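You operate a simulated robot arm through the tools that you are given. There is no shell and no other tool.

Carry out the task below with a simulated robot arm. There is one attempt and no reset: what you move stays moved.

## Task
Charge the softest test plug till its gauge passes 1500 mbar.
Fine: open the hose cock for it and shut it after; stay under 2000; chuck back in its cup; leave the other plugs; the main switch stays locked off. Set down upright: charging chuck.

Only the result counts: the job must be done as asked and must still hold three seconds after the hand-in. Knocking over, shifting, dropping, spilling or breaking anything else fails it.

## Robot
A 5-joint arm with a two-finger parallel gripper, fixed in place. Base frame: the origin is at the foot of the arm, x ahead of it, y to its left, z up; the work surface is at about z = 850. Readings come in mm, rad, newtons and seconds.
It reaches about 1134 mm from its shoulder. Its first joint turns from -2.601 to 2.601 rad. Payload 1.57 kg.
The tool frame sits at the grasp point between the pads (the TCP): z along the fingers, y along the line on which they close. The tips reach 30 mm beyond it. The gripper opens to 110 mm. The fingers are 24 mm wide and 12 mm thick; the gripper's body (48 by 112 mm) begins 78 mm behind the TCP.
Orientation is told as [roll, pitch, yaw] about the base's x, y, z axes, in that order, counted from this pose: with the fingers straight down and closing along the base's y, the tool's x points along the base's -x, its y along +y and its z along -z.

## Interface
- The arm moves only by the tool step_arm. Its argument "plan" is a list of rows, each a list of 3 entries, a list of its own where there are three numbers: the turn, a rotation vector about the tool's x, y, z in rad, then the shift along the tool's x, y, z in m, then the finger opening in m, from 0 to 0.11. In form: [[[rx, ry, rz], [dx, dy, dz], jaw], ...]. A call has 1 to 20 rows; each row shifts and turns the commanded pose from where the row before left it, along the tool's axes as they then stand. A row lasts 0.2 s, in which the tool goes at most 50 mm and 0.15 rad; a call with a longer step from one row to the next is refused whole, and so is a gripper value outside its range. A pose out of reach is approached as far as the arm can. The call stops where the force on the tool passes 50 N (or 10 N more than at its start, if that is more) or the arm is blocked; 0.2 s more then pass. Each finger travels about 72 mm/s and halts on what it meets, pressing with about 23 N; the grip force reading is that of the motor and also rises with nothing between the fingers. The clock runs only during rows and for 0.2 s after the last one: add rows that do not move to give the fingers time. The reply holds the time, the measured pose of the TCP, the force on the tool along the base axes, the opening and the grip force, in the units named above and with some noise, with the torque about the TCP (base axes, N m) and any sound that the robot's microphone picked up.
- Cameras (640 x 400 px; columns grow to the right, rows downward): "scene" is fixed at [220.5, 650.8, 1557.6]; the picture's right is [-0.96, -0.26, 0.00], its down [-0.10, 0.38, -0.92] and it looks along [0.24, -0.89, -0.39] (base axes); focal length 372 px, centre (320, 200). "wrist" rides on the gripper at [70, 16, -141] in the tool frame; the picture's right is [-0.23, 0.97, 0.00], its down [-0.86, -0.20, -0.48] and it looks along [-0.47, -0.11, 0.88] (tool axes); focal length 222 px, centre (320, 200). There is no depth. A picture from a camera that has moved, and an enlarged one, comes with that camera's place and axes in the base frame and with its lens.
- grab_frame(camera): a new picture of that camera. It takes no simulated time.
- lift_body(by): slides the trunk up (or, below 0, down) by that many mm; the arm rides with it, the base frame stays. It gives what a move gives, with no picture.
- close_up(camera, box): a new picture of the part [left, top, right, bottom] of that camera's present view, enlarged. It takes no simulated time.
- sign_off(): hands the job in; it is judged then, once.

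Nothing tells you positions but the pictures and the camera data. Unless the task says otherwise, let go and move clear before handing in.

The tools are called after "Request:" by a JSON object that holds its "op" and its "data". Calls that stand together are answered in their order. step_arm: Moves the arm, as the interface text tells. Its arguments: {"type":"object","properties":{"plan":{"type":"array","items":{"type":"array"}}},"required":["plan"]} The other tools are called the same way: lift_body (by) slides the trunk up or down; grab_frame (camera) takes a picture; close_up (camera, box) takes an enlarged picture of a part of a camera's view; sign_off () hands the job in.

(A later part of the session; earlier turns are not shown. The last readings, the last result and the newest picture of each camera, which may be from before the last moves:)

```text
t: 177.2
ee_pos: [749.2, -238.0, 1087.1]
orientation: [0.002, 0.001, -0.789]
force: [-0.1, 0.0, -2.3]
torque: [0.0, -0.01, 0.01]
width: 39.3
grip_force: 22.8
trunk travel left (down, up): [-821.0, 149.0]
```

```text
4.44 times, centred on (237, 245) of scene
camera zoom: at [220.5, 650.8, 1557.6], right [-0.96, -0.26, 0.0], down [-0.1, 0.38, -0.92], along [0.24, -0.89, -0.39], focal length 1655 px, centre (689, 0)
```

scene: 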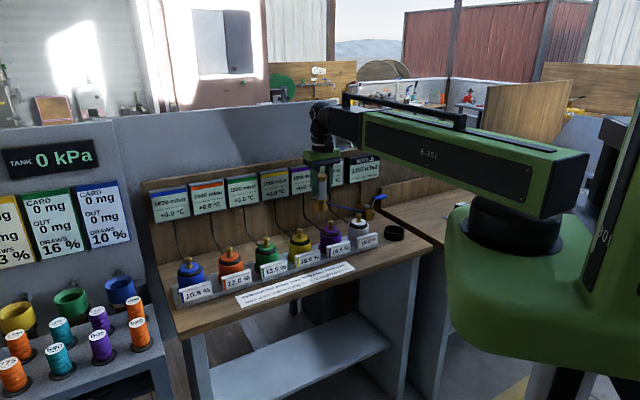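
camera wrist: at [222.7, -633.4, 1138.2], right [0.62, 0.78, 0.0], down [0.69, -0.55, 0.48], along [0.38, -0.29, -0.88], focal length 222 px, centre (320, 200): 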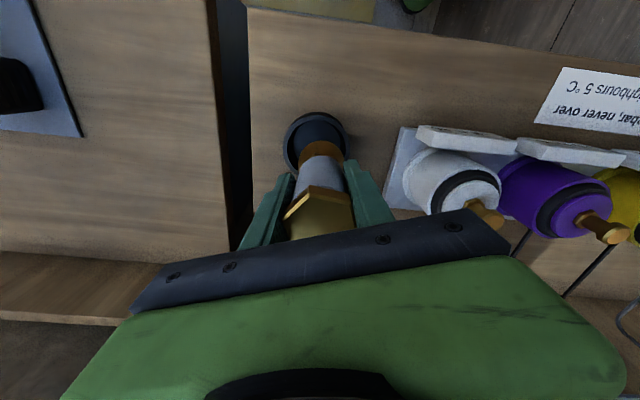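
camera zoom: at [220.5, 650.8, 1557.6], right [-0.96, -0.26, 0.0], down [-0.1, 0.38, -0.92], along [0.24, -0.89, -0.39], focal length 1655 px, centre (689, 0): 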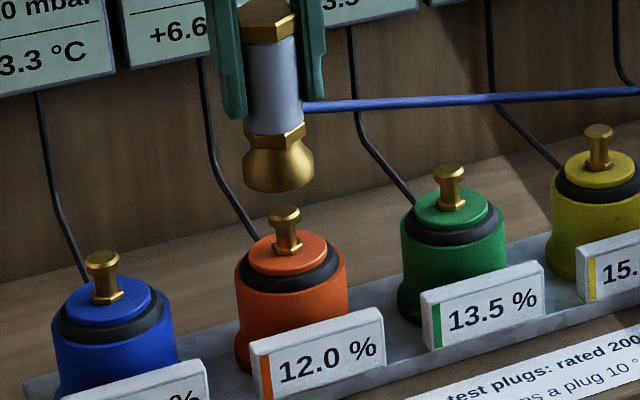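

1551 mbar with the chuck lifted off. Now carrying the chuck back to its cup.

Request:
{"op": "lift_body", "data": {"by": 33}}

Request:
{"op": "step_arm", "data": {"plan": [[[0, 0, 0], [0.0011, -0.0322, 0], 0.025], [[0, 0, 0], [0.0011, -0.0322, 0], 0.025], [[0, 0, 0], [0.0011, -0.0322, 0], 0.025], [[0, 0, 0], [0.0011, -0.0322, 0], 0.025], [[0, 0, 0], [0.0011, -0.0322, 0], 0.025], [[0, 0, 0], [0.0011, -0.0322, 0], 0.025], [[0, 0, 0], [0.0011, -0.0322, 0], 0.025], [[0, 0, 0], [0.0011, -0.0322, 0], 0.025], [[0, 0, 0], [0.0011, -0.0322, 0], 0.025], [[0, 0, 0], [0.0011, -0.0322, 0], 0.025], [[0, 0, 0], [0, 0, 0], 0.025]]}}

Request:
{"op": "close_up", "data": {"camera": "scene", "box": [140, 160, 300, 260]}}

Request:
{"op": "grab_frame", "data": {"camera": "scene"}}

```text
t: 178.0
ee_pos: [749.0, -237.6, 1120.2]
orientation: [0.003, 0.003, -0.785]
force: [-0.1, -0.7, -2.6]
torque: [0.01, 0.01, -0.03]
width: 39.5
grip_force: 23.4
trunk travel left (down, up): [-854.0, 116.0]
```

```text
t: 180.4
ee_pos: [512.8, -456.2, 1121.3]
orientation: [0.004, 0.002, -0.787]
force: [0.1, 0.8, -2.6]
torque: [-0.01, 0.03, -0.01]
width: 39.4
grip_force: 22.9
trunk travel left (down, up): [-854.0, 116.0]
```

```text
4.00 times, centred on (220, 210) of scene
camera zoom: at [220.5, 650.8, 1557.6], right [-0.96, -0.26, 0.0], down [-0.1, 0.38, -0.92], along [0.24, -0.89, -0.39], focal length 1490 px, centre (720, 160)
```

zoom: 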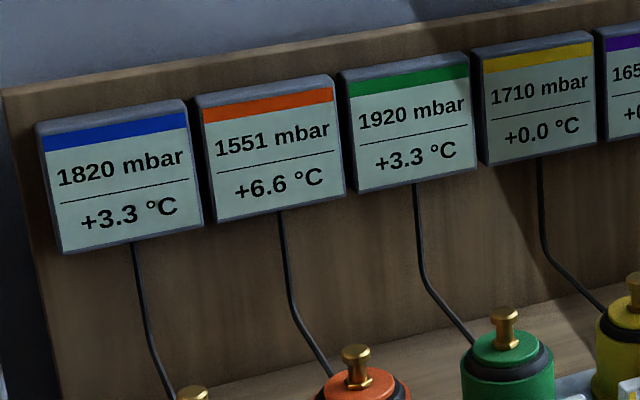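

```text
taken
```

scene: 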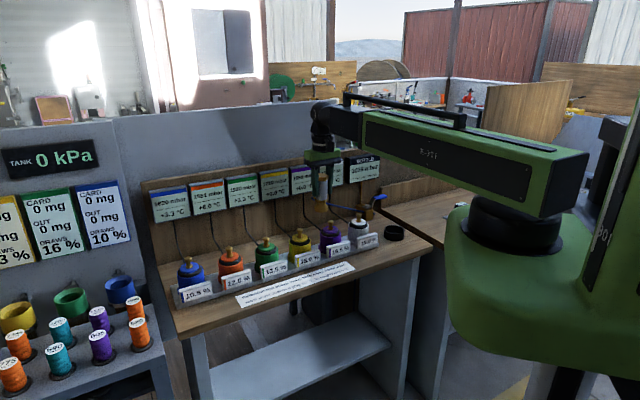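

Orange holds at 1551, the others read 1820, 1920, 1710 unchanged. Continuing to the cup.

Request:
{"op": "step_arm", "data": {"plan": [[[0, 0, 0], [0.0009, -0.0322, 0], 0.025], [[0, 0, 0], [0.0009, -0.0322, 0], 0.025], [[0, 0, 0], [0.0009, -0.0322, 0], 0.025], [[0, 0, 0], [0.0009, -0.0322, 0], 0.025], [[0, 0, 0], [0.0009, -0.0322, 0], 0.025], [[0, 0, 0], [0.0009, -0.0322, 0], 0.025], [[0, 0, 0], [0.0009, -0.0322, 0], 0.025], [[0, 0, 0], [0.0009, -0.0322, 0], 0.025], [[0, 0, 0], [0.0009, -0.0322, 0], 0.025], [[0, 0, 0], [0.0009, -0.0321, 0], 0.025], [[0, 0, -0.115], [0, 0, 0], 0.025], [[0, 0, -0.115], [0, 0, 0], 0.025], [[0, 0, -0.116], [0, 0, 0], 0.025], [[0, 0, 0], [0, 0, 0], 0.025]]}}

Request:
{"op": "lift_body", "data": {"by": -122}}

Request:
{"op": "close_up", "data": {"camera": "scene", "box": [350, 150, 440, 240]}}

Request:
{"op": "grab_frame", "data": {"camera": "wrist"}}

```text
t: 183.4
ee_pos: [278.9, -678.8, 1120.4]
orientation: [0.004, 0.0, -0.44]
force: [-0.2, 0.9, -2.8]
torque: [0.02, -0.01, 0.01]
width: 39.8
grip_force: 22.8
trunk travel left (down, up): [-854.0, 116.0]
```

```text
t: 184.9
ee_pos: [279.2, -678.4, 997.8]
orientation: [0.006, -0.001, -0.439]
force: [0.4, 0.4, -3.4]
torque: [0.04, 0.0, -0.01]
width: 39.9
grip_force: 22.5
trunk travel left (down, up): [-732.0, 238.0]
```

```text
4.44 times, centred on (395, 195) of scene
camera zoom: at [220.5, 650.8, 1557.6], right [-0.96, -0.26, 0.0], down [-0.1, 0.38, -0.92], along [0.24, -0.89, -0.39], focal length 1655 px, centre (-13, 222)
```

zoom: 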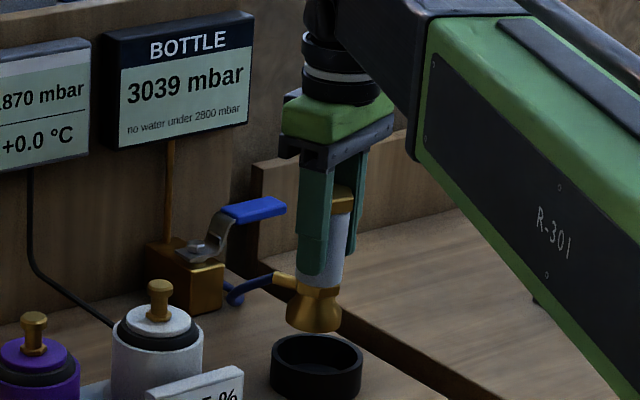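

```text
taken
camera wrist: at [222.2, -634.1, 1139.3], right [0.62, 0.78, 0.0], down [0.69, -0.55, 0.48], along [0.38, -0.29, -0.88], focal length 222 px, centre (320, 200)
```

wrist: 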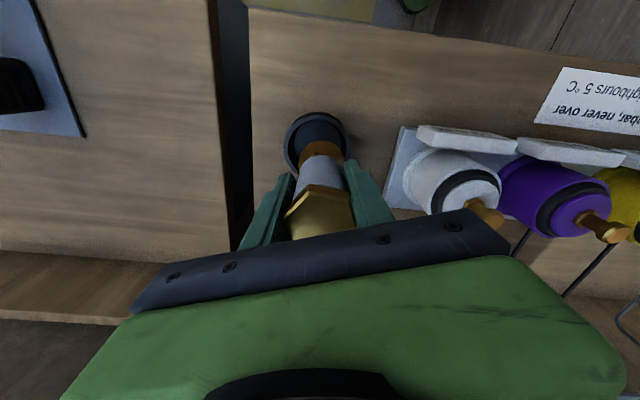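

Bottle 3039, cock still open, chuck above its cup. Small centring shift, then lowering in.

Request:
{"op": "step_arm", "data": {"plan": [[[0, 0, 0], [0.0023, -0.0019, 0], 0.025], [[0, 0, 0], [0, 0, 0], 0.025]]}}

Request:
{"op": "lift_body", "data": {"by": -54}}

Request:
{"op": "lift_body", "data": {"by": -3}}

Request:
{"op": "lift_body", "data": {"by": -2}}

Request:
{"op": "close_up", "data": {"camera": "scene", "box": [365, 180, 435, 250]}}

```text
t: 185.5
ee_pos: [276.0, -677.9, 999.0]
orientation: [0.006, -0.001, -0.44]
force: [-0.4, -0.2, -2.8]
torque: [0.01, 0.04, -0.01]
width: 39.6
grip_force: 23.0
trunk travel left (down, up): [-732.0, 238.0]
```

```text
t: 186.5
ee_pos: [275.7, -678.3, 945.2]
orientation: [0.006, 0.0, -0.439]
force: [0.3, -0.5, -2.6]
torque: [0.03, 0.01, 0.03]
width: 39.2
grip_force: 22.8
trunk travel left (down, up): [-678.0, 292.0]
```

```text
t: 187.0
ee_pos: [274.5, -678.9, 941.4]
orientation: [0.004, 0.0, -0.44]
force: [-0.4, 0.5, -1.6]
torque: [0.07, 0.06, 0.0]
width: 39.4
grip_force: 23.1
trunk travel left (down, up): [-675.0, 295.0]
```

```text
t: 187.5
ee_pos: [275.9, -678.9, 939.8]
orientation: [0.002, 0.0, -0.439]
force: [1.6, -3.2, 19.5]
torque: [-0.29, 0.06, 0.04]
width: 39.4
grip_force: 23.0
trunk travel left (down, up): [-673.0, 297.0]
```

```text
5.71 times, centred on (400, 215) of scene
camera zoom: at [220.5, 650.8, 1557.6], right [-0.96, -0.26, 0.0], down [-0.1, 0.38, -0.92], along [0.24, -0.89, -0.39], focal length 2128 px, centre (-137, 114)
```

zoom: 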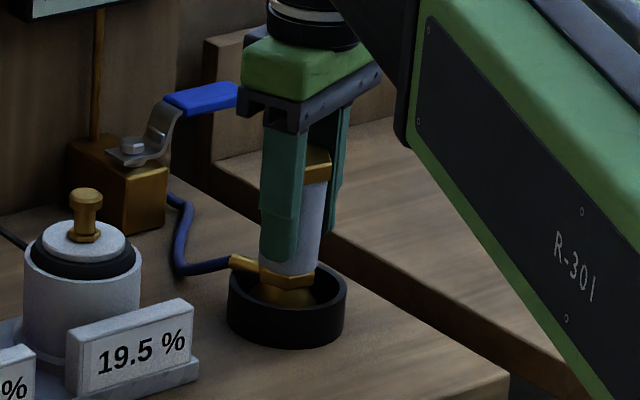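

Seated contact. Relieving pressure and releasing slowly.

Request:
{"op": "lift_body", "data": {"by": 1}}

Request:
{"op": "step_arm", "data": {"plan": [[[0, 0, 0], [0, 0, 0], 0.0395], [[0, 0, 0], [0, 0, 0], 0.041], [[0, 0, 0], [0, 0, 0], 0.043], [[0, 0, 0], [0, 0, 0], 0.046], [[0, 0, 0], [0, 0, 0], 0.05], [[0, 0, 0], [0, 0, 0], 0.05]]}}

Request:
{"op": "close_up", "data": {"camera": "scene", "box": [365, 180, 435, 250]}}

Request:
{"op": "close_up", "data": {"camera": "wrist", "box": [260, 80, 380, 220]}}

```text
t: 188.0
ee_pos: [275.3, -677.9, 939.1]
orientation: [0.005, 0.0, -0.44]
force: [-0.5, 2.3, 1.9]
torque: [0.07, -0.07, 0.02]
width: 39.8
grip_force: 23.2
trunk travel left (down, up): [-674.0, 296.0]
```

```text
t: 189.4
ee_pos: [275.7, -678.8, 939.9]
orientation: [0.005, -0.001, -0.44]
force: [-0.1, -0.2, 0.5]
torque: [-0.02, 0.02, 0.02]
width: 50.2
grip_force: 0.1
trunk travel left (down, up): [-674.0, 296.0]
```

```text
5.71 times, centred on (400, 215) of scene
camera zoom: at [220.5, 650.8, 1557.6], right [-0.96, -0.26, 0.0], down [-0.1, 0.38, -0.92], along [0.24, -0.89, -0.39], focal length 2128 px, centre (-137, 114)
```

zoom: 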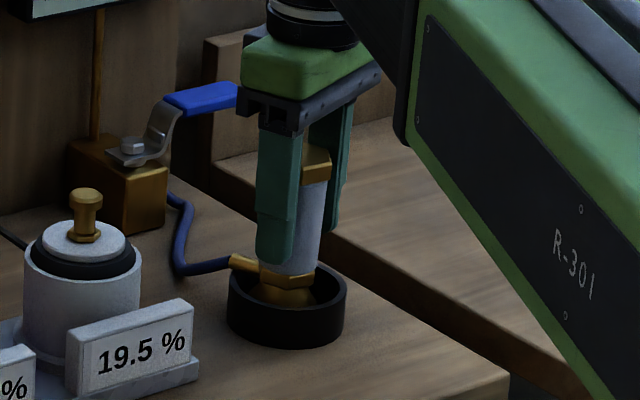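

```text
2.86 times, centred on (320, 150) of wrist
camera zoom: at [219.2, -634.6, 1081.4], right [0.62, 0.78, 0.0], down [0.69, -0.55, 0.48], along [0.38, -0.29, -0.88], focal length 635 px, centre (320, 343)
```

zoom: 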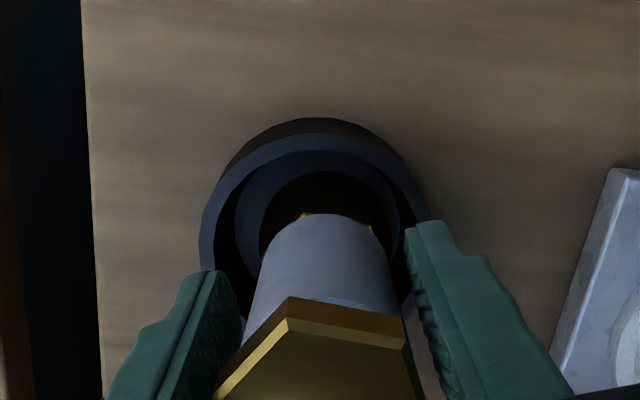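

Request:
{"op": "step_arm", "data": {"plan": [[[0, 0, 0], [0, 0, 0], 0.056], [[0, 0, 0], [0, 0, 0], 0.063], [[0, 0, 0], [0, 0, 0], 0.07], [[0, 0, 0], [0, 0, 0], 0.07]]}}

Request:
{"op": "lift_body", "data": {"by": 150}}

Request:
{"op": "close_up", "data": {"camera": "scene", "box": [345, 170, 435, 250]}}

Request:
{"op": "close_up", "data": {"camera": "wrist", "box": [260, 70, 380, 190]}}

Request:
{"op": "close_up", "data": {"camera": "scene", "box": [140, 150, 380, 220]}}

```text
t: 190.4
ee_pos: [276.9, -677.9, 941.1]
orientation: [0.005, -0.001, -0.44]
force: [0.7, 0.5, -0.1]
torque: [0.02, -0.01, 0.01]
width: 69.8
grip_force: 0.0
trunk travel left (down, up): [-674.0, 296.0]
```

```text
t: 192.2
ee_pos: [274.9, -678.1, 1089.2]
orientation: [0.004, -0.002, -0.44]
force: [0.1, -0.6, 0.3]
torque: [0.03, 0.04, 0.0]
width: 69.7
grip_force: 0.1
trunk travel left (down, up): [-824.0, 146.0]
```

```text
5.00 times, centred on (390, 210) of scene
camera zoom: at [220.5, 650.8, 1557.6], right [-0.96, -0.26, 0.0], down [-0.1, 0.38, -0.92], along [0.24, -0.89, -0.39], focal length 1862 px, centre (-30, 150)
```

zoom: 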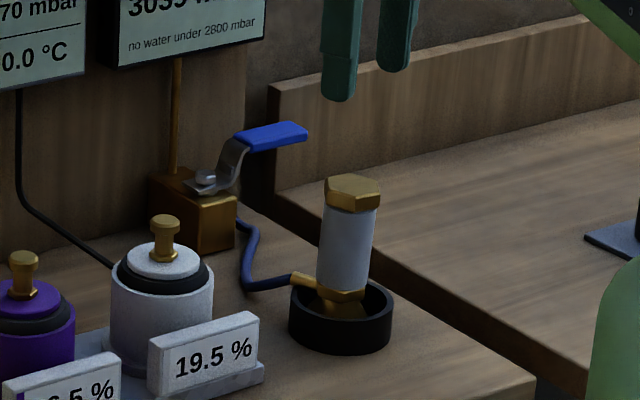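

```text
3.33 times, centred on (320, 130) of wrist
camera zoom: at [219.2, -634.7, 1231.3], right [0.62, 0.78, 0.0], down [0.69, -0.55, 0.48], along [0.38, -0.29, -0.88], focal length 740 px, centre (320, 433)
```

zoom: 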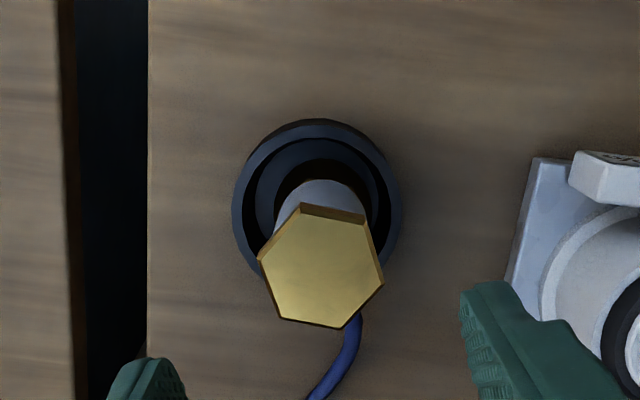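

```text
2.67 times, centred on (260, 185) of scene
camera zoom: at [220.5, 650.8, 1557.6], right [-0.96, -0.26, 0.0], down [-0.1, 0.38, -0.92], along [0.24, -0.89, -0.39], focal length 993 px, centre (480, 240)
```

zoom: 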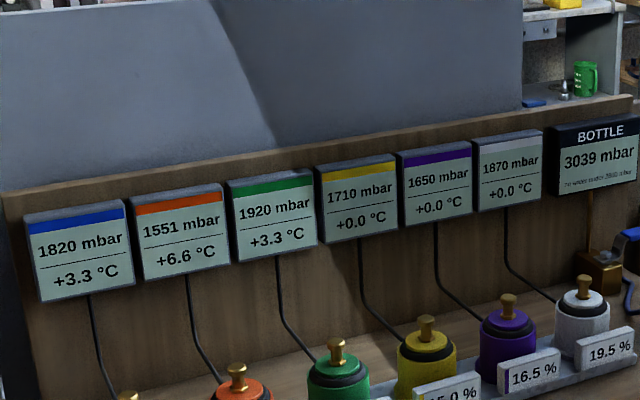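

The chuck stands in its cup; orange 1551, all other gauges unchanged, bottle 3039. Now to shut the cock: the handle points toward the bench end, so I need to pull it from behind. I'll go beyond the handle's tip with closed fingers and look.

Request:
{"op": "step_arm", "data": {"plan": [[[0, 0, 0.145], [0, 0, 0], 0.05], [[0, 0, 0.145], [0, 0, 0], 0.03], [[0, 0, 0.145], [0, 0, 0], 0.01], [[0, 0, 0.145], [0, 0, 0], 0.0], [[0, 0, 0.142], [0, 0, 0], 0.0], [[0, 0, 0], [-0.04, 0, 0], 0.0], [[0, 0, 0], [-0.04, 0, 0], 0.0], [[0, 0, 0], [-0.04, 0, 0], 0.0], [[0, 0, 0], [-0.04, -0.02, 0], 0.0], [[0, 0, 0], [-0.026, -0.034, 0], 0.0], [[0, 0, 0], [0, 0, 0], 0.0]]}}

Request:
{"op": "grab_frame", "data": {"camera": "wrist"}}

Request:
{"op": "close_up", "data": {"camera": "wrist", "box": [260, 60, 420, 220]}}

Request:
{"op": "close_up", "data": {"camera": "scene", "box": [345, 140, 435, 240]}}

```text
t: 194.6
ee_pos: [297.3, -860.9, 1091.3]
orientation: [0.003, 0.0, -1.164]
force: [0.9, -0.5, 0.1]
torque: [0.01, 0.0, 0.0]
width: 0.0
grip_force: 21.0
out of reach, approached as far as the arm can: row 10
trunk travel left (down, up): [-824.0, 146.0]
```

```text
taken
camera wrist: at [284.3, -790.6, 1231.2], right [0.98, 0.18, 0.0], down [0.16, -0.86, 0.48], along [0.09, -0.47, -0.88], focal length 222 px, centre (320, 200)
```

wrist: 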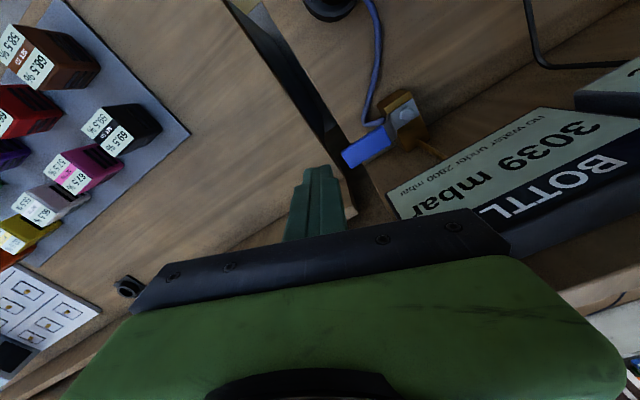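

```text
2.50 times, centred on (340, 140) of wrist
camera zoom: at [284.3, -790.6, 1231.2], right [0.98, 0.18, 0.0], down [0.16, -0.86, 0.48], along [0.09, -0.47, -0.88], focal length 555 px, centre (270, 350)
```

zoom: 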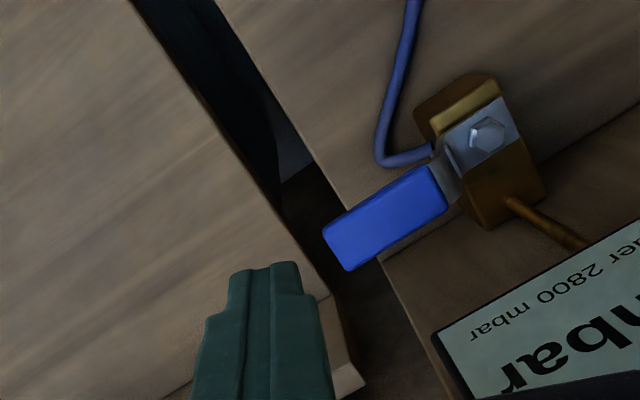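

```text
4.00 times, centred on (390, 190) of scene
camera zoom: at [220.5, 650.8, 1557.6], right [-0.96, -0.26, 0.0], down [-0.1, 0.38, -0.92], along [0.24, -0.89, -0.39], focal length 1490 px, centre (40, 240)
```

zoom: 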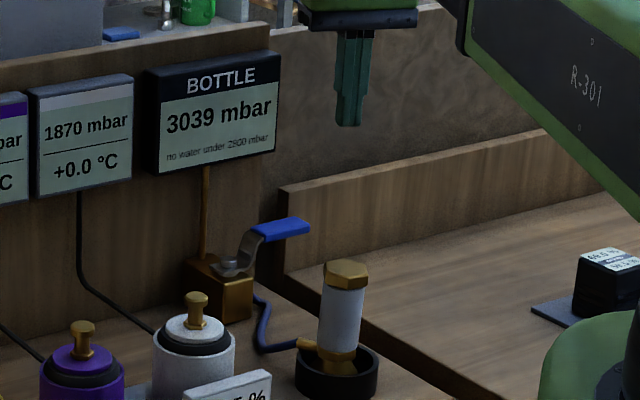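

I now have the handle's footprint: its tip is free of the panel and gauge, so I can hook it near the tip with the tool tilted ~0.4 rad outward. Setting the tilt and moving sideways for clearance, then lowering beyond the tip.

Request:
{"op": "step_arm", "data": {"plan": [[[0, 0, 0], [0, -0.012, 0], 0.0], [[0, -0.1, 0], [0, 0, 0], 0.0], [[0, -0.1, 0], [0, 0, 0], 0.0], [[0, -0.1, 0], [0, 0, 0], 0.0], [[0, -0.1, 0], [0, 0, 0], 0.0], [[0, 0, 0], [0, 0, 0], 0.0]]}}

Request:
{"op": "lift_body", "data": {"by": -110}}

Request:
{"op": "close_up", "data": {"camera": "wrist", "box": [240, 0, 440, 220]}}

Request:
{"op": "close_up", "data": {"camera": "scene", "box": [345, 140, 435, 240]}}

```text
t: 196.0
ee_pos: [286.3, -866.6, 1108.6]
orientation: [0.003, -0.398, -1.165]
force: [0.0, 0.2, -0.3]
torque: [0.01, -0.02, -0.02]
width: 0.1
grip_force: 21.1
out of reach, approached as far as the arm can: row 3, 4, 5
trunk travel left (down, up): [-824.0, 146.0]
```

```text
t: 197.4
ee_pos: [286.8, -866.8, 999.4]
orientation: [0.002, -0.397, -1.164]
force: [0.3, -0.4, -0.7]
torque: [-0.02, -0.02, 0.0]
width: 0.0
grip_force: 21.1
trunk travel left (down, up): [-714.0, 256.0]
```

```text
1.82 times, centred on (340, 110) of wrist
camera zoom: at [253.6, -750.0, 1102.0], right [0.98, 0.19, 0.09], down [0.05, -0.63, 0.77], along [0.21, -0.75, -0.63], focal length 404 px, centre (284, 364)
```

zoom: 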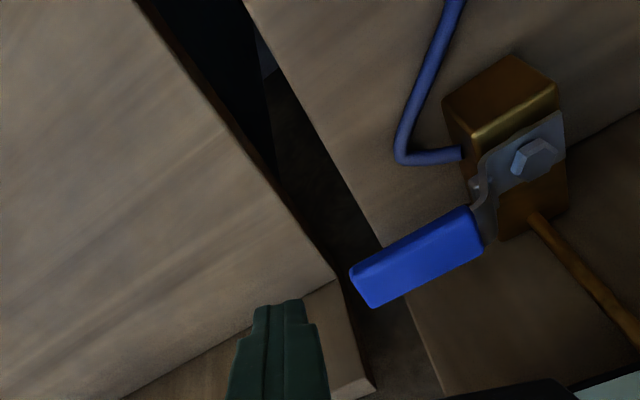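

```text
4.00 times, centred on (390, 190) of scene
camera zoom: at [220.5, 650.8, 1557.6], right [-0.96, -0.26, 0.0], down [-0.1, 0.38, -0.92], along [0.24, -0.89, -0.39], focal length 1490 px, centre (40, 240)
```

zoom: 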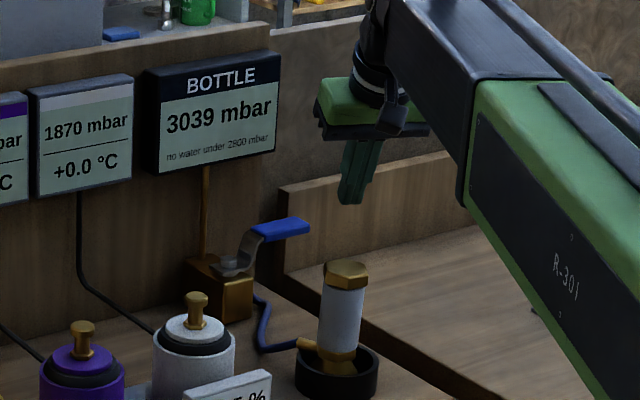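

Clear of the handle tip. Lowering to handle height and moving around the tip to the back side in small steps.

Request:
{"op": "lift_body", "data": {"by": -46}}

Request:
{"op": "step_arm", "data": {"plan": [[[0, 0, 0], [-0.0129, 0.0077, 0.0054], 0.0], [[0, 0, 0], [-0.0129, 0.0077, 0.0054], 0.0], [[0, 0, 0], [-0.0129, 0.0077, 0.0054], 0.0], [[0, 0, 0], [0, 0, 0], 0.0]]}}

Request:
{"op": "close_up", "data": {"camera": "wrist", "box": [240, 0, 440, 220]}}

Request:
{"op": "close_up", "data": {"camera": "scene", "box": [365, 160, 435, 230]}}

```text
t: 198.3
ee_pos: [286.3, -865.8, 953.3]
orientation: [0.003, -0.398, -1.165]
force: [0.4, 0.7, -0.3]
torque: [0.01, 0.04, -0.03]
width: 0.0
grip_force: 21.7
trunk travel left (down, up): [-668.0, 302.0]
```

```text
t: 199.3
ee_pos: [324.3, -895.0, 952.2]
orientation: [0.004, -0.396, -1.164]
force: [-1.0, 0.6, 0.2]
torque: [-0.01, -0.02, -0.03]
width: 0.0
grip_force: 21.6
trunk travel left (down, up): [-668.0, 302.0]
```

```text
1.82 times, centred on (340, 110) of wrist
camera zoom: at [291.6, -779.5, 1055.9], right [0.98, 0.19, 0.09], down [0.05, -0.63, 0.77], along [0.21, -0.75, -0.63], focal length 404 px, centre (284, 364)
```

zoom: 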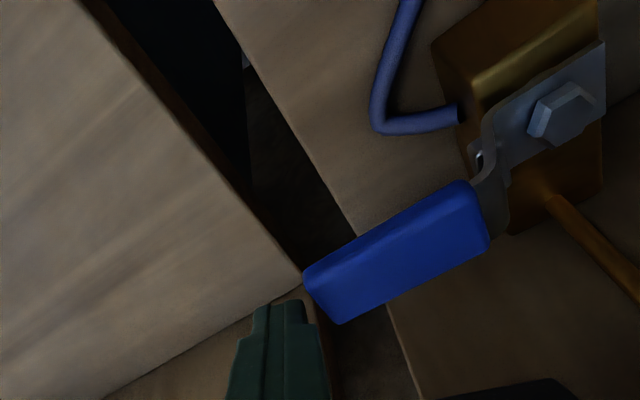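

```text
5.71 times, centred on (400, 195) of scene
camera zoom: at [220.5, 650.8, 1557.6], right [-0.96, -0.26, 0.0], down [-0.1, 0.38, -0.92], along [0.24, -0.89, -0.39], focal length 2128 px, centre (-137, 229)
```

zoom: 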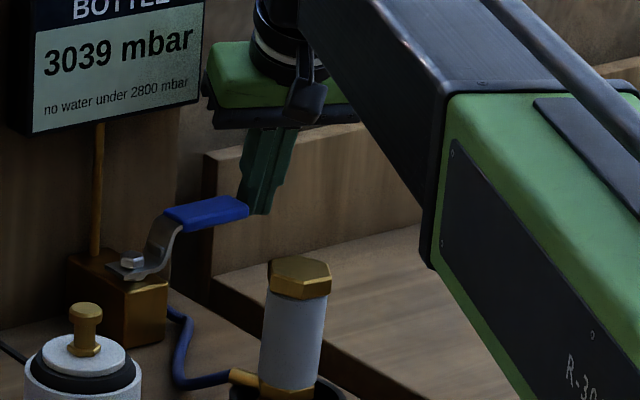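

Request:
{"op": "step_arm", "data": {"plan": [[[0, 0, 0], [-0.0065, 0.0066, 0.0027], 0.0], [[0, 0, 0], [-0.0065, 0.0066, 0.0028], 0.0], [[0, 0, 0], [0, 0, 0], 0.0]]}}

Request:
{"op": "close_up", "data": {"camera": "wrist", "box": [240, 0, 440, 220]}}

Request:
{"op": "close_up", "data": {"camera": "scene", "box": [365, 160, 435, 230]}}

```text
t: 200.1
ee_pos: [339.0, -901.7, 953.5]
orientation: [0.002, -0.393, -1.162]
force: [-24.6, 30.3, -21.7]
torque: [-3.0, -0.98, 2.09]
width: 0.0
grip_force: 21.0
trunk travel left (down, up): [-668.0, 302.0]
```

```text
1.82 times, centred on (340, 110) of wrist
camera zoom: at [305.9, -785.8, 1056.6], right [0.98, 0.19, 0.09], down [0.06, -0.64, 0.77], along [0.21, -0.75, -0.63], focal length 404 px, centre (284, 364)
```

zoom: 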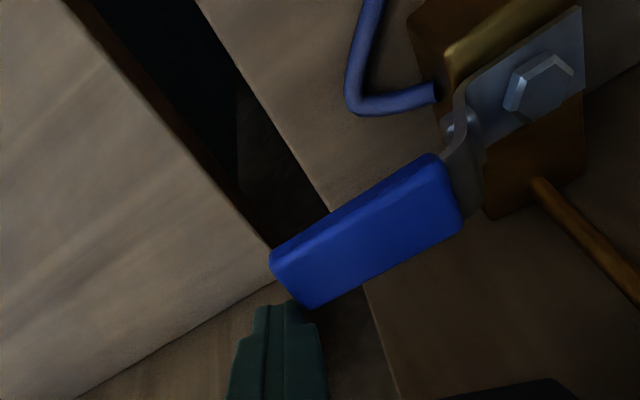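

```text
5.71 times, centred on (400, 195) of scene
camera zoom: at [220.5, 650.8, 1557.6], right [-0.96, -0.26, 0.0], down [-0.1, 0.38, -0.92], along [0.24, -0.89, -0.39], focal length 2128 px, centre (-137, 229)
```

zoom: 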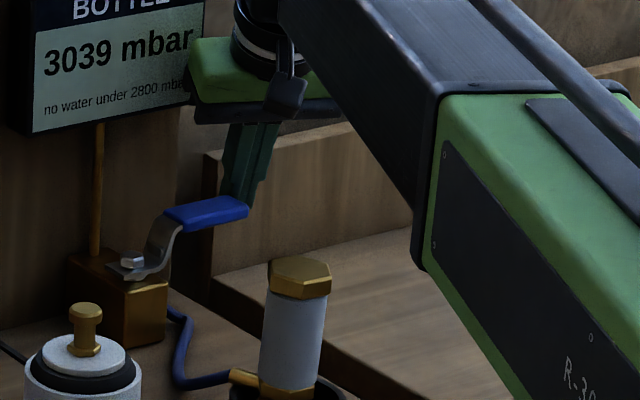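

The gripper body is touching the bottle gauge. Backing off immediately the way I came.

Request:
{"op": "step_arm", "data": {"plan": [[[0, 0, 0], [0.0065, -0.0066, -0.0028], 0.0], [[0, 0, 0], [0.0065, -0.0066, -0.0027], 0.0], [[0, 0, 0], [0, 0, 0], 0.0]]}}

Request:
{"op": "close_up", "data": {"camera": "scene", "box": [320, 130, 440, 240]}}

Request:
{"op": "close_up", "data": {"camera": "scene", "box": [140, 150, 380, 220]}}

```text
t: 200.9
ee_pos: [324.4, -895.2, 954.0]
orientation: [0.004, -0.395, -1.164]
force: [0.5, 0.2, 0.3]
torque: [-0.01, -0.01, 0.03]
width: 0.0
grip_force: 21.8
trunk travel left (down, up): [-668.0, 302.0]
```

```text
3.64 times, centred on (380, 185) of scene
camera zoom: at [220.5, 650.8, 1557.6], right [-0.96, -0.26, 0.0], down [-0.1, 0.38, -0.92], along [0.24, -0.89, -0.39], focal length 1354 px, centre (102, 254)
```

zoom: 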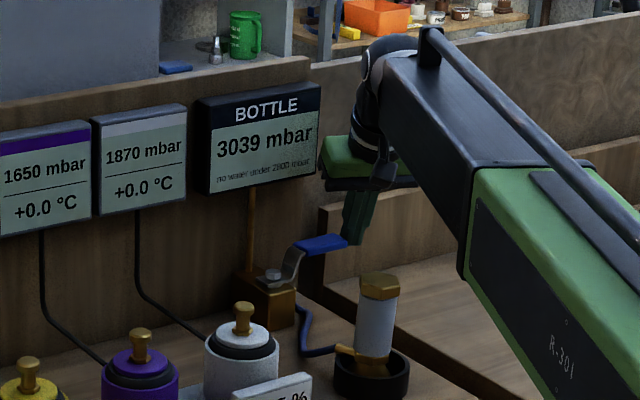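

```text
2.67 times, centred on (260, 185) of scene
camera zoom: at [220.5, 650.8, 1557.6], right [-0.96, -0.26, 0.0], down [-0.1, 0.38, -0.92], along [0.24, -0.89, -0.39], focal length 993 px, centre (480, 240)
```

zoom: 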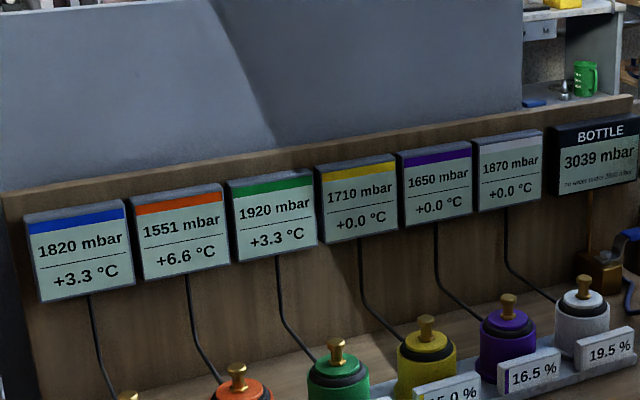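

The gauge is unharmed and readings unchanged. I need the gripper body further from it: tilting the tool to 0.6 rad gives ~20 mm clearance. Adjusting and re-levelling.

Request:
{"op": "step_arm", "data": {"plan": [[[0, 0, 0], [0.008, -0.002, -0.0034], 0.0], [[0, -0.1, 0], [0, 0, 0], 0.0], [[0, -0.1, 0], [0, 0, 0], 0.0], [[0, 0, 0], [0, 0, 0], 0.0]]}}

Request:
{"op": "lift_body", "data": {"by": -25}}

Request:
{"op": "close_up", "data": {"camera": "wrist", "box": [240, 0, 440, 220]}}

Request:
{"op": "close_up", "data": {"camera": "scene", "box": [365, 160, 435, 230]}}

```text
t: 201.9
ee_pos: [320.2, -888.3, 975.5]
orientation: [0.004, -0.597, -1.164]
force: [0.6, 0.1, 0.9]
torque: [0.04, -0.03, -0.02]
width: 0.1
grip_force: 20.8
out of reach, approached as far as the arm can: row 2, 3
trunk travel left (down, up): [-668.0, 302.0]
```

```text
t: 202.6
ee_pos: [320.6, -888.7, 950.6]
orientation: [0.003, -0.594, -1.164]
force: [0.6, -0.5, 0.0]
torque: [-0.02, 0.01, 0.01]
width: 0.0
grip_force: 21.1
trunk travel left (down, up): [-643.0, 327.0]
```

```text
1.82 times, centred on (340, 110) of wrist
camera zoom: at [278.9, -755.1, 1027.9], right [0.97, 0.21, 0.13], down [-0.01, -0.48, 0.88], along [0.25, -0.85, -0.47], focal length 404 px, centre (284, 364)
```

zoom: 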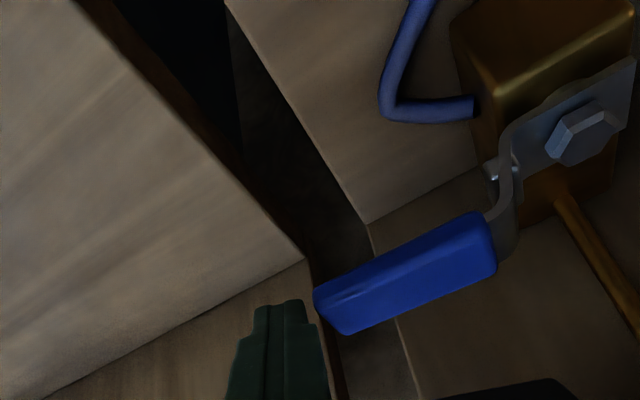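

```text
5.71 times, centred on (400, 195) of scene
camera zoom: at [220.5, 650.8, 1557.6], right [-0.96, -0.26, 0.0], down [-0.1, 0.38, -0.92], along [0.24, -0.89, -0.39], focal length 2128 px, centre (-137, 229)
```

zoom: 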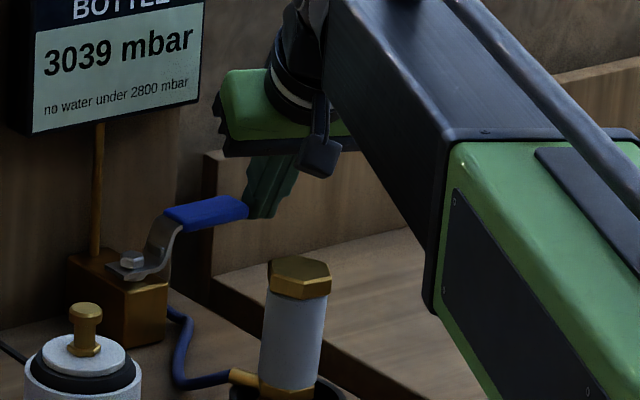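

Request:
{"op": "step_arm", "data": {"plan": [[[0, 0, 0], [-0.0075, 0.0035, 0.0051], 0.0], [[0, 0, 0], [-0.0075, 0.0035, 0.0051], 0.0], [[0, 0, 0], [-0.0035, 0.0072, 0.0023], 0.0], [[0, 0, 0], [0, 0, 0], 0.0]]}}

Request:
{"op": "close_up", "data": {"camera": "wrist", "box": [240, 0, 440, 220]}}

Request:
{"op": "close_up", "data": {"camera": "scene", "box": [365, 160, 435, 230]}}

```text
t: 203.6
ee_pos: [341.0, -903.6, 950.1]
orientation: [0.003, -0.597, -1.165]
force: [-3.5, -0.2, 0.1]
torque: [0.01, 0.03, 0.04]
width: 0.0
grip_force: 21.1
trunk travel left (down, up): [-643.0, 327.0]
```

```text
1.82 times, centred on (340, 110) of wrist
camera zoom: at [300.3, -770.1, 1027.9], right [0.97, 0.21, 0.13], down [-0.01, -0.48, 0.88], along [0.25, -0.85, -0.47], focal length 404 px, centre (284, 364)
```

zoom: 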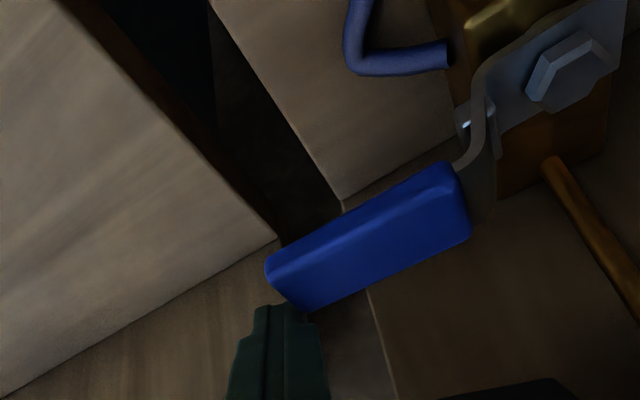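

```text
5.71 times, centred on (400, 195) of scene
camera zoom: at [220.5, 650.8, 1557.6], right [-0.96, -0.26, 0.0], down [-0.1, 0.38, -0.92], along [0.24, -0.89, -0.39], focal length 2128 px, centre (-137, 229)
```

zoom: 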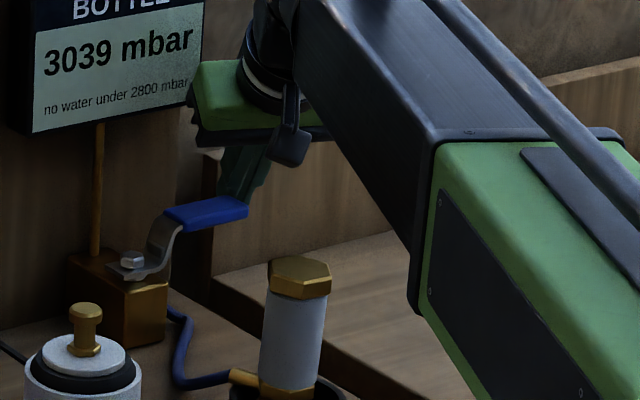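

Request:
{"op": "step_arm", "data": {"plan": [[[0, 0, 0], [-0.0064, 0.0021, 0.0044], 0.0], [[0, 0, 0], [0, 0, 0], 0.0]]}}

Request:
{"op": "step_arm", "data": {"plan": [[[0, 0, 0], [0.0014, 0.0058, -0.001], 0.0], [[0, 0, 0], [0.0014, 0.0058, -0.001], 0.0], [[0, 0, 0], [0, 0, 0], 0.0]]}}

Request:
{"op": "close_up", "data": {"camera": "wrist", "box": [240, 0, 440, 220]}}

Request:
{"op": "close_up", "data": {"camera": "scene", "box": [365, 160, 435, 230]}}

```text
t: 204.2
ee_pos: [346.6, -909.1, 949.6]
orientation: [0.001, -0.595, -1.166]
force: [-0.4, -0.7, 1.3]
torque: [0.01, -0.03, -0.02]
width: 0.0
grip_force: 21.4
trunk travel left (down, up): [-643.0, 327.0]
```

```text
t: 205.0
ee_pos: [355.2, -900.5, 950.6]
orientation: [0.005, -0.596, -1.165]
force: [0.1, -0.1, 0.2]
torque: [0.01, 0.02, -0.02]
width: 0.1
grip_force: 21.0
trunk travel left (down, up): [-643.0, 327.0]
```

```text
1.82 times, centred on (340, 110) of wrist
camera zoom: at [315.3, -768.3, 1027.9], right [0.97, 0.21, 0.13], down [-0.01, -0.48, 0.88], along [0.25, -0.85, -0.47], focal length 404 px, centre (284, 364)
```

zoom: 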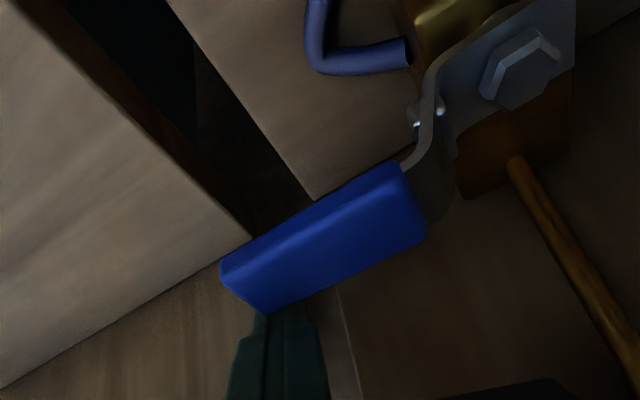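

```text
5.71 times, centred on (400, 195) of scene
camera zoom: at [220.5, 650.8, 1557.6], right [-0.96, -0.26, 0.0], down [-0.1, 0.38, -0.92], along [0.24, -0.89, -0.39], focal length 2128 px, centre (-137, 229)
```

zoom: 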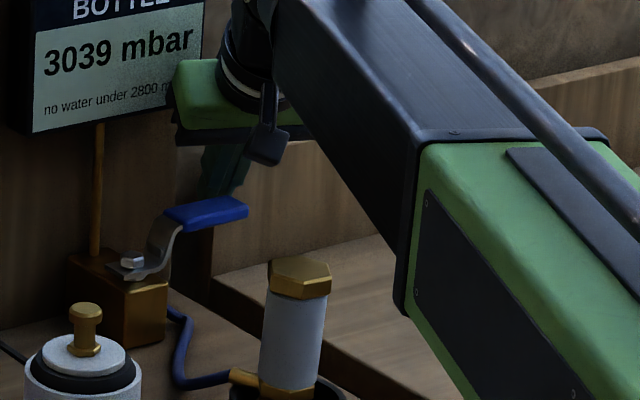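

My fingers are behind the handle tip with no contact forces. Pulling the handle back along its arc.

Request:
{"op": "step_arm", "data": {"plan": [[[0, 0, 0], [0.0045, 0.0016, -0.0031], 0.0], [[0, 0, 0], [0.0045, 0.0016, -0.0031], 0.0], [[0, 0, 0], [0.0062, -0.0037, -0.0042], 0.0], [[0, 0, 0], [0.0062, -0.0037, -0.0042], 0.0], [[0, 0, 0], [0.0062, -0.0037, -0.0042], 0.0]]}}

Request:
{"op": "close_up", "data": {"camera": "wrist", "box": [240, 0, 440, 220]}}

Request:
{"op": "close_up", "data": {"camera": "scene", "box": [365, 160, 435, 230]}}

```text
t: 206.2
ee_pos: [336.0, -872.7, 950.0]
orientation: [0.003, -0.595, -1.165]
force: [1.0, 0.1, 1.0]
torque: [0.03, -0.03, 0.02]
width: 0.0
grip_force: 21.4
trunk travel left (down, up): [-643.0, 327.0]
```

```text
1.82 times, centred on (340, 110) of wrist
camera zoom: at [295.1, -740.5, 1027.9], right [0.97, 0.21, 0.13], down [-0.01, -0.48, 0.88], along [0.25, -0.85, -0.47], focal length 404 px, centre (284, 364)
```

zoom: 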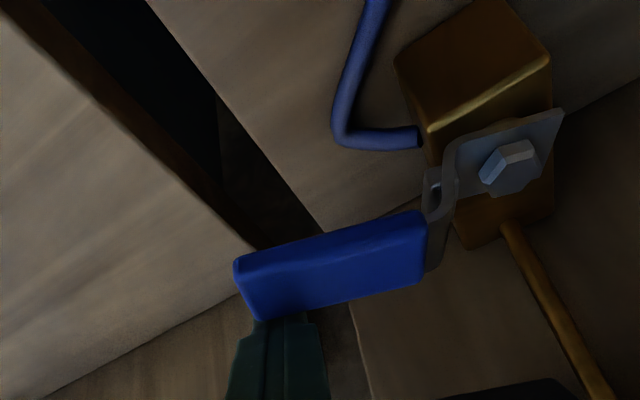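

```text
5.71 times, centred on (400, 195) of scene
camera zoom: at [220.5, 650.8, 1557.6], right [-0.96, -0.26, 0.0], down [-0.1, 0.38, -0.92], along [0.24, -0.89, -0.39], focal length 2128 px, centre (-137, 229)
```

zoom: 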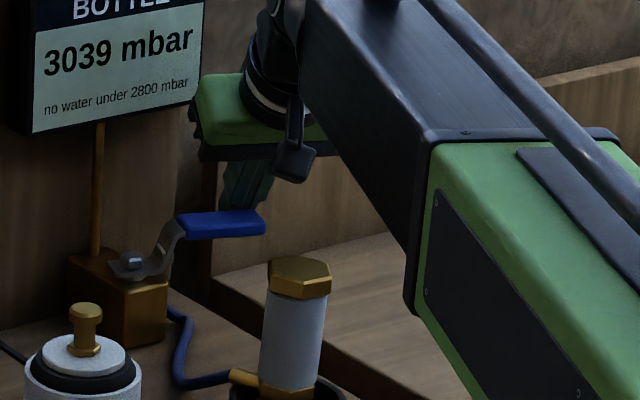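

Request:
{"op": "step_arm", "data": {"plan": [[[0, 0, 0], [0.0068, -0.0011, -0.0046], 0.0], [[0, 0, 0], [0.0068, -0.0011, -0.0046], 0.0], [[0, 0, 0], [0.0067, -0.0011, -0.0046], 0.0], [[0, 0, 0], [0.0068, -0.0001, -0.0046], 0.0], [[0, 0, 0], [0.0068, -0.0001, -0.0046], 0.0], [[0, 0, 0], [0.0067, -0.0002, -0.0046], 0.0]]}}

Request:
{"op": "close_up", "data": {"camera": "wrist", "box": [240, 0, 440, 220]}}

Request:
{"op": "close_up", "data": {"camera": "scene", "box": [365, 160, 435, 230]}}

```text
t: 207.6
ee_pos: [310.6, -828.8, 949.7]
orientation: [0.004, -0.595, -1.164]
force: [-0.2, 0.1, 0.5]
torque: [-0.03, -0.03, 0.01]
width: 0.0
grip_force: 20.9
trunk travel left (down, up): [-643.0, 327.0]
```

```text
1.82 times, centred on (340, 110) of wrist
camera zoom: at [271.6, -696.9, 1027.9], right [0.97, 0.21, 0.13], down [-0.01, -0.48, 0.88], along [0.25, -0.85, -0.47], focal length 404 px, centre (284, 364)
```

zoom: 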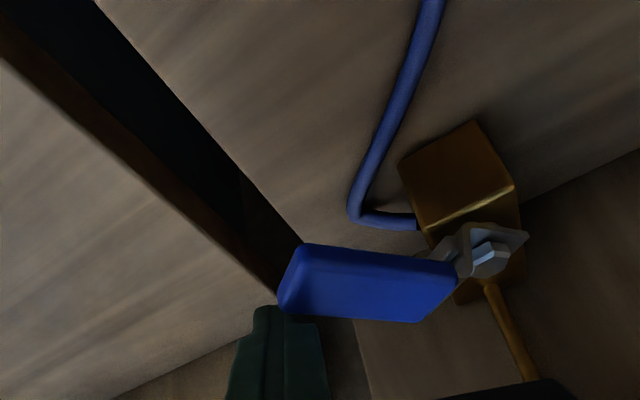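

```text
5.71 times, centred on (400, 195) of scene
camera zoom: at [220.5, 650.8, 1557.6], right [-0.96, -0.26, 0.0], down [-0.1, 0.38, -0.92], along [0.24, -0.89, -0.39], focal length 2128 px, centre (-137, 229)
```

zoom: 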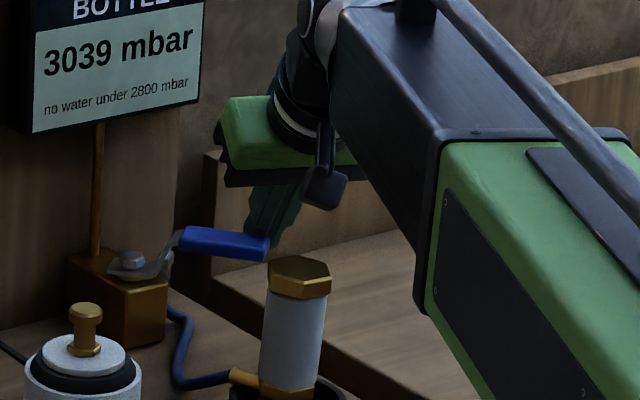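

Handle is about half-way. Continuing, following its tip inward.

Request:
{"op": "step_arm", "data": {"plan": [[[0, 0, 0], [0.0058, 0.0032, -0.0039], 0.0], [[0, 0, 0], [0.0062, 0.0027, -0.0042], 0.0], [[0, 0, 0], [0.0062, 0.0027, -0.0042], 0.0], [[0, 0, 0], [0.006, 0.004, -0.004], 0.0], [[0, 0, 0], [0.006, 0.004, -0.004], 0.0]]}}

Request:
{"op": "close_up", "data": {"camera": "wrist", "box": [240, 0, 440, 220]}}

Request:
{"op": "close_up", "data": {"camera": "scene", "box": [365, 160, 435, 230]}}

```text
t: 208.8
ee_pos: [313.1, -790.6, 950.2]
orientation: [0.003, -0.596, -1.164]
force: [0.3, 0.2, 1.3]
torque: [0.0, -0.01, 0.02]
width: 0.1
grip_force: 22.2
trunk travel left (down, up): [-643.0, 327.0]
```

```text
1.82 times, centred on (340, 110) of wrist
camera zoom: at [272.1, -657.4, 1027.9], right [0.97, 0.21, 0.13], down [-0.01, -0.48, 0.88], along [0.25, -0.85, -0.47], focal length 404 px, centre (284, 364)
```

zoom: 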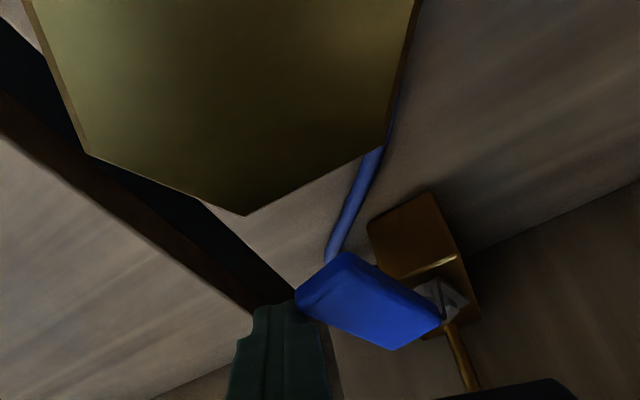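

```text
5.71 times, centred on (400, 195) of scene
camera zoom: at [220.5, 650.8, 1557.6], right [-0.96, -0.26, 0.0], down [-0.1, 0.38, -0.92], along [0.24, -0.89, -0.39], focal length 2128 px, centre (-137, 229)
```

zoom: 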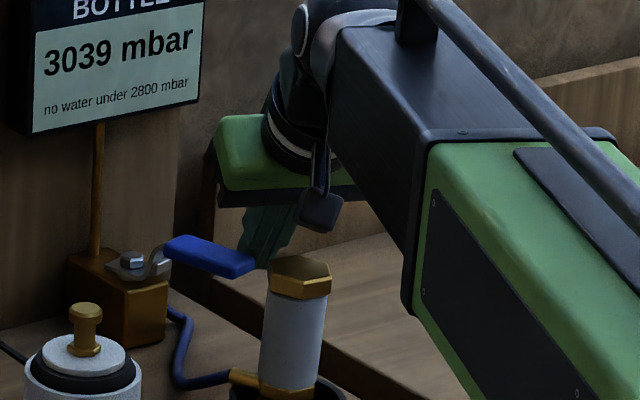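

The wrist camera is now close above the chuck, so for the last part I'll switch to a vertical tool: step off the handle, raise, straighten, then finish the push.

Request:
{"op": "step_arm", "data": {"plan": [[[0, 0, 0], [-0.0074, -0.0079, 0.0051], 0.0], [[0, 0, 0], [0, 0, 0], 0.0]]}}

Request:
{"op": "lift_body", "data": {"by": 50}}

Request:
{"op": "step_arm", "data": {"plan": [[[0, 0.119, 0], [0, 0, 0], 0.0], [[0, 0.119, 0], [0, 0, 0], 0.0], [[0, 0.119, 0], [0, 0, 0], 0.0], [[0, 0.119, 0], [0, 0, 0], 0.0], [[0, 0.119, 0], [0, 0, 0], 0.0], [[0, 0, 0], [0, 0, 0], 0.0]]}}

Request:
{"op": "close_up", "data": {"camera": "wrist", "box": [240, 60, 440, 220]}}

Request:
{"op": "close_up", "data": {"camera": "scene", "box": [365, 160, 435, 230]}}

```text
t: 209.4
ee_pos: [307.9, -801.8, 950.8]
orientation: [0.004, -0.596, -1.164]
force: [-0.3, -0.1, -0.3]
torque: [0.0, 0.01, 0.01]
width: 0.0
grip_force: 20.9
trunk travel left (down, up): [-643.0, 327.0]
```

```text
t: 210.3
ee_pos: [308.4, -801.0, 1000.7]
orientation: [0.005, -0.596, -1.165]
force: [0.8, 0.5, -1.2]
torque: [0.01, 0.0, -0.01]
width: 0.0
grip_force: 21.0
trunk travel left (down, up): [-693.0, 277.0]
```

```text
t: 211.7
ee_pos: [309.0, -800.7, 959.8]
orientation: [0.005, 0.0, -1.164]
force: [0.1, -0.1, -0.1]
torque: [-0.01, -0.04, -0.02]
width: 0.0
grip_force: 21.2
out of reach, approached as far as the arm can: row 1, 2, 3, 4
trunk travel left (down, up): [-693.0, 277.0]
```

```text
2.50 times, centred on (340, 140) of wrist
camera zoom: at [295.2, -730.4, 1100.4], right [0.98, 0.18, 0.0], down [0.15, -0.86, 0.48], along [0.09, -0.47, -0.88], focal length 555 px, centre (270, 350)
```

zoom: 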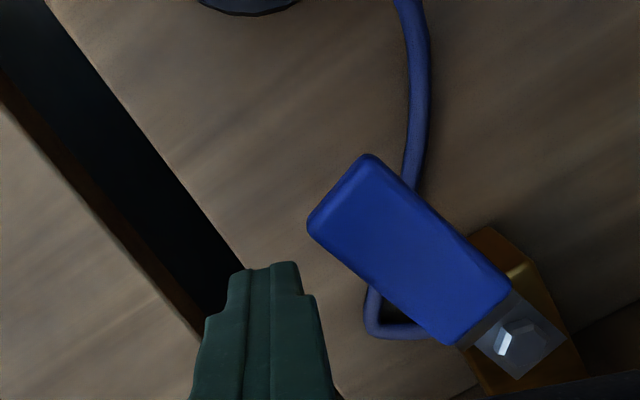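

```text
5.71 times, centred on (400, 195) of scene
camera zoom: at [220.5, 650.8, 1557.6], right [-0.96, -0.26, 0.0], down [-0.1, 0.38, -0.92], along [0.24, -0.89, -0.39], focal length 2128 px, centre (-137, 229)
```

zoom: 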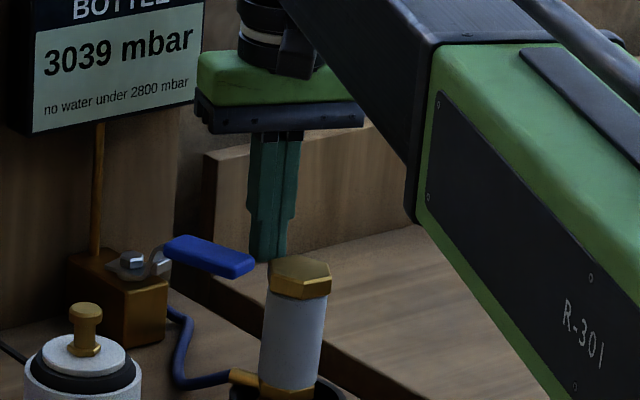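

The handle is about 15° from closed. Lowering slightly and finishing the push.

Request:
{"op": "lift_body", "data": {"by": -4}}

Request:
{"op": "step_arm", "data": {"plan": [[[0, 0, 0], [0.002, 0.0078, 0], 0.0], [[0, 0, 0], [0.002, 0.0078, 0], 0.0], [[0, 0, 0], [0.0046, 0.0053, 0], 0.0], [[0, 0, 0], [0.0046, 0.0053, 0], 0.0], [[0, 0, 0], [0.0046, 0.0053, 0], 0.0]]}}

Request:
{"op": "close_up", "data": {"camera": "wrist", "box": [240, 60, 440, 220]}}

Request:
{"op": "close_up", "data": {"camera": "scene", "box": [365, 160, 435, 230]}}

```text
t: 212.2
ee_pos: [308.5, -801.1, 955.3]
orientation: [0.005, 0.0, -1.164]
force: [-0.5, 0.2, 0.0]
torque: [-0.02, 0.0, -0.01]
width: 0.0
grip_force: 21.1
trunk travel left (down, up): [-689.0, 281.0]
```

```text
t: 213.4
ee_pos: [330.9, -772.0, 955.2]
orientation: [0.003, -0.002, -1.165]
force: [-0.8, -6.6, 2.8]
torque: [-0.15, 0.04, -0.04]
width: 0.0
grip_force: 21.4
trunk travel left (down, up): [-689.0, 281.0]
```

```text
2.50 times, centred on (340, 140) of wrist
camera zoom: at [316.8, -702.1, 1095.9], right [0.98, 0.18, 0.0], down [0.15, -0.86, 0.48], along [0.09, -0.47, -0.88], focal length 555 px, centre (270, 350)
```

zoom: 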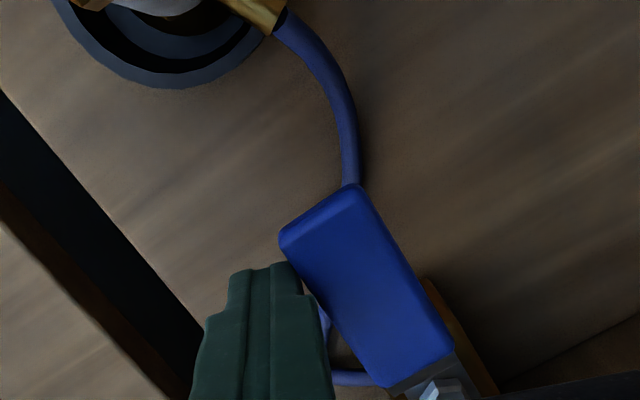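

```text
5.71 times, centred on (400, 195) of scene
camera zoom: at [220.5, 650.8, 1557.6], right [-0.96, -0.26, 0.0], down [-0.1, 0.38, -0.92], along [0.24, -0.89, -0.39], focal length 2128 px, centre (-137, 229)
```

zoom: 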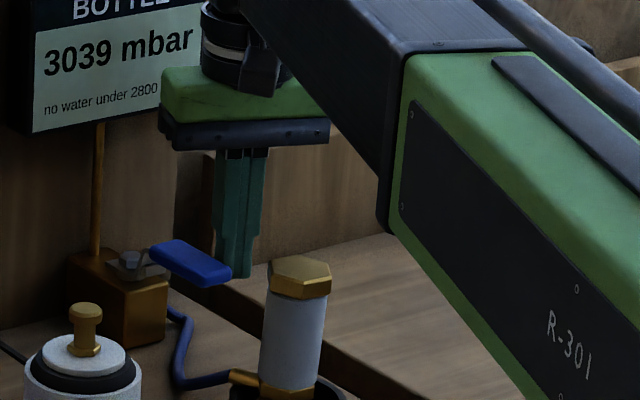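

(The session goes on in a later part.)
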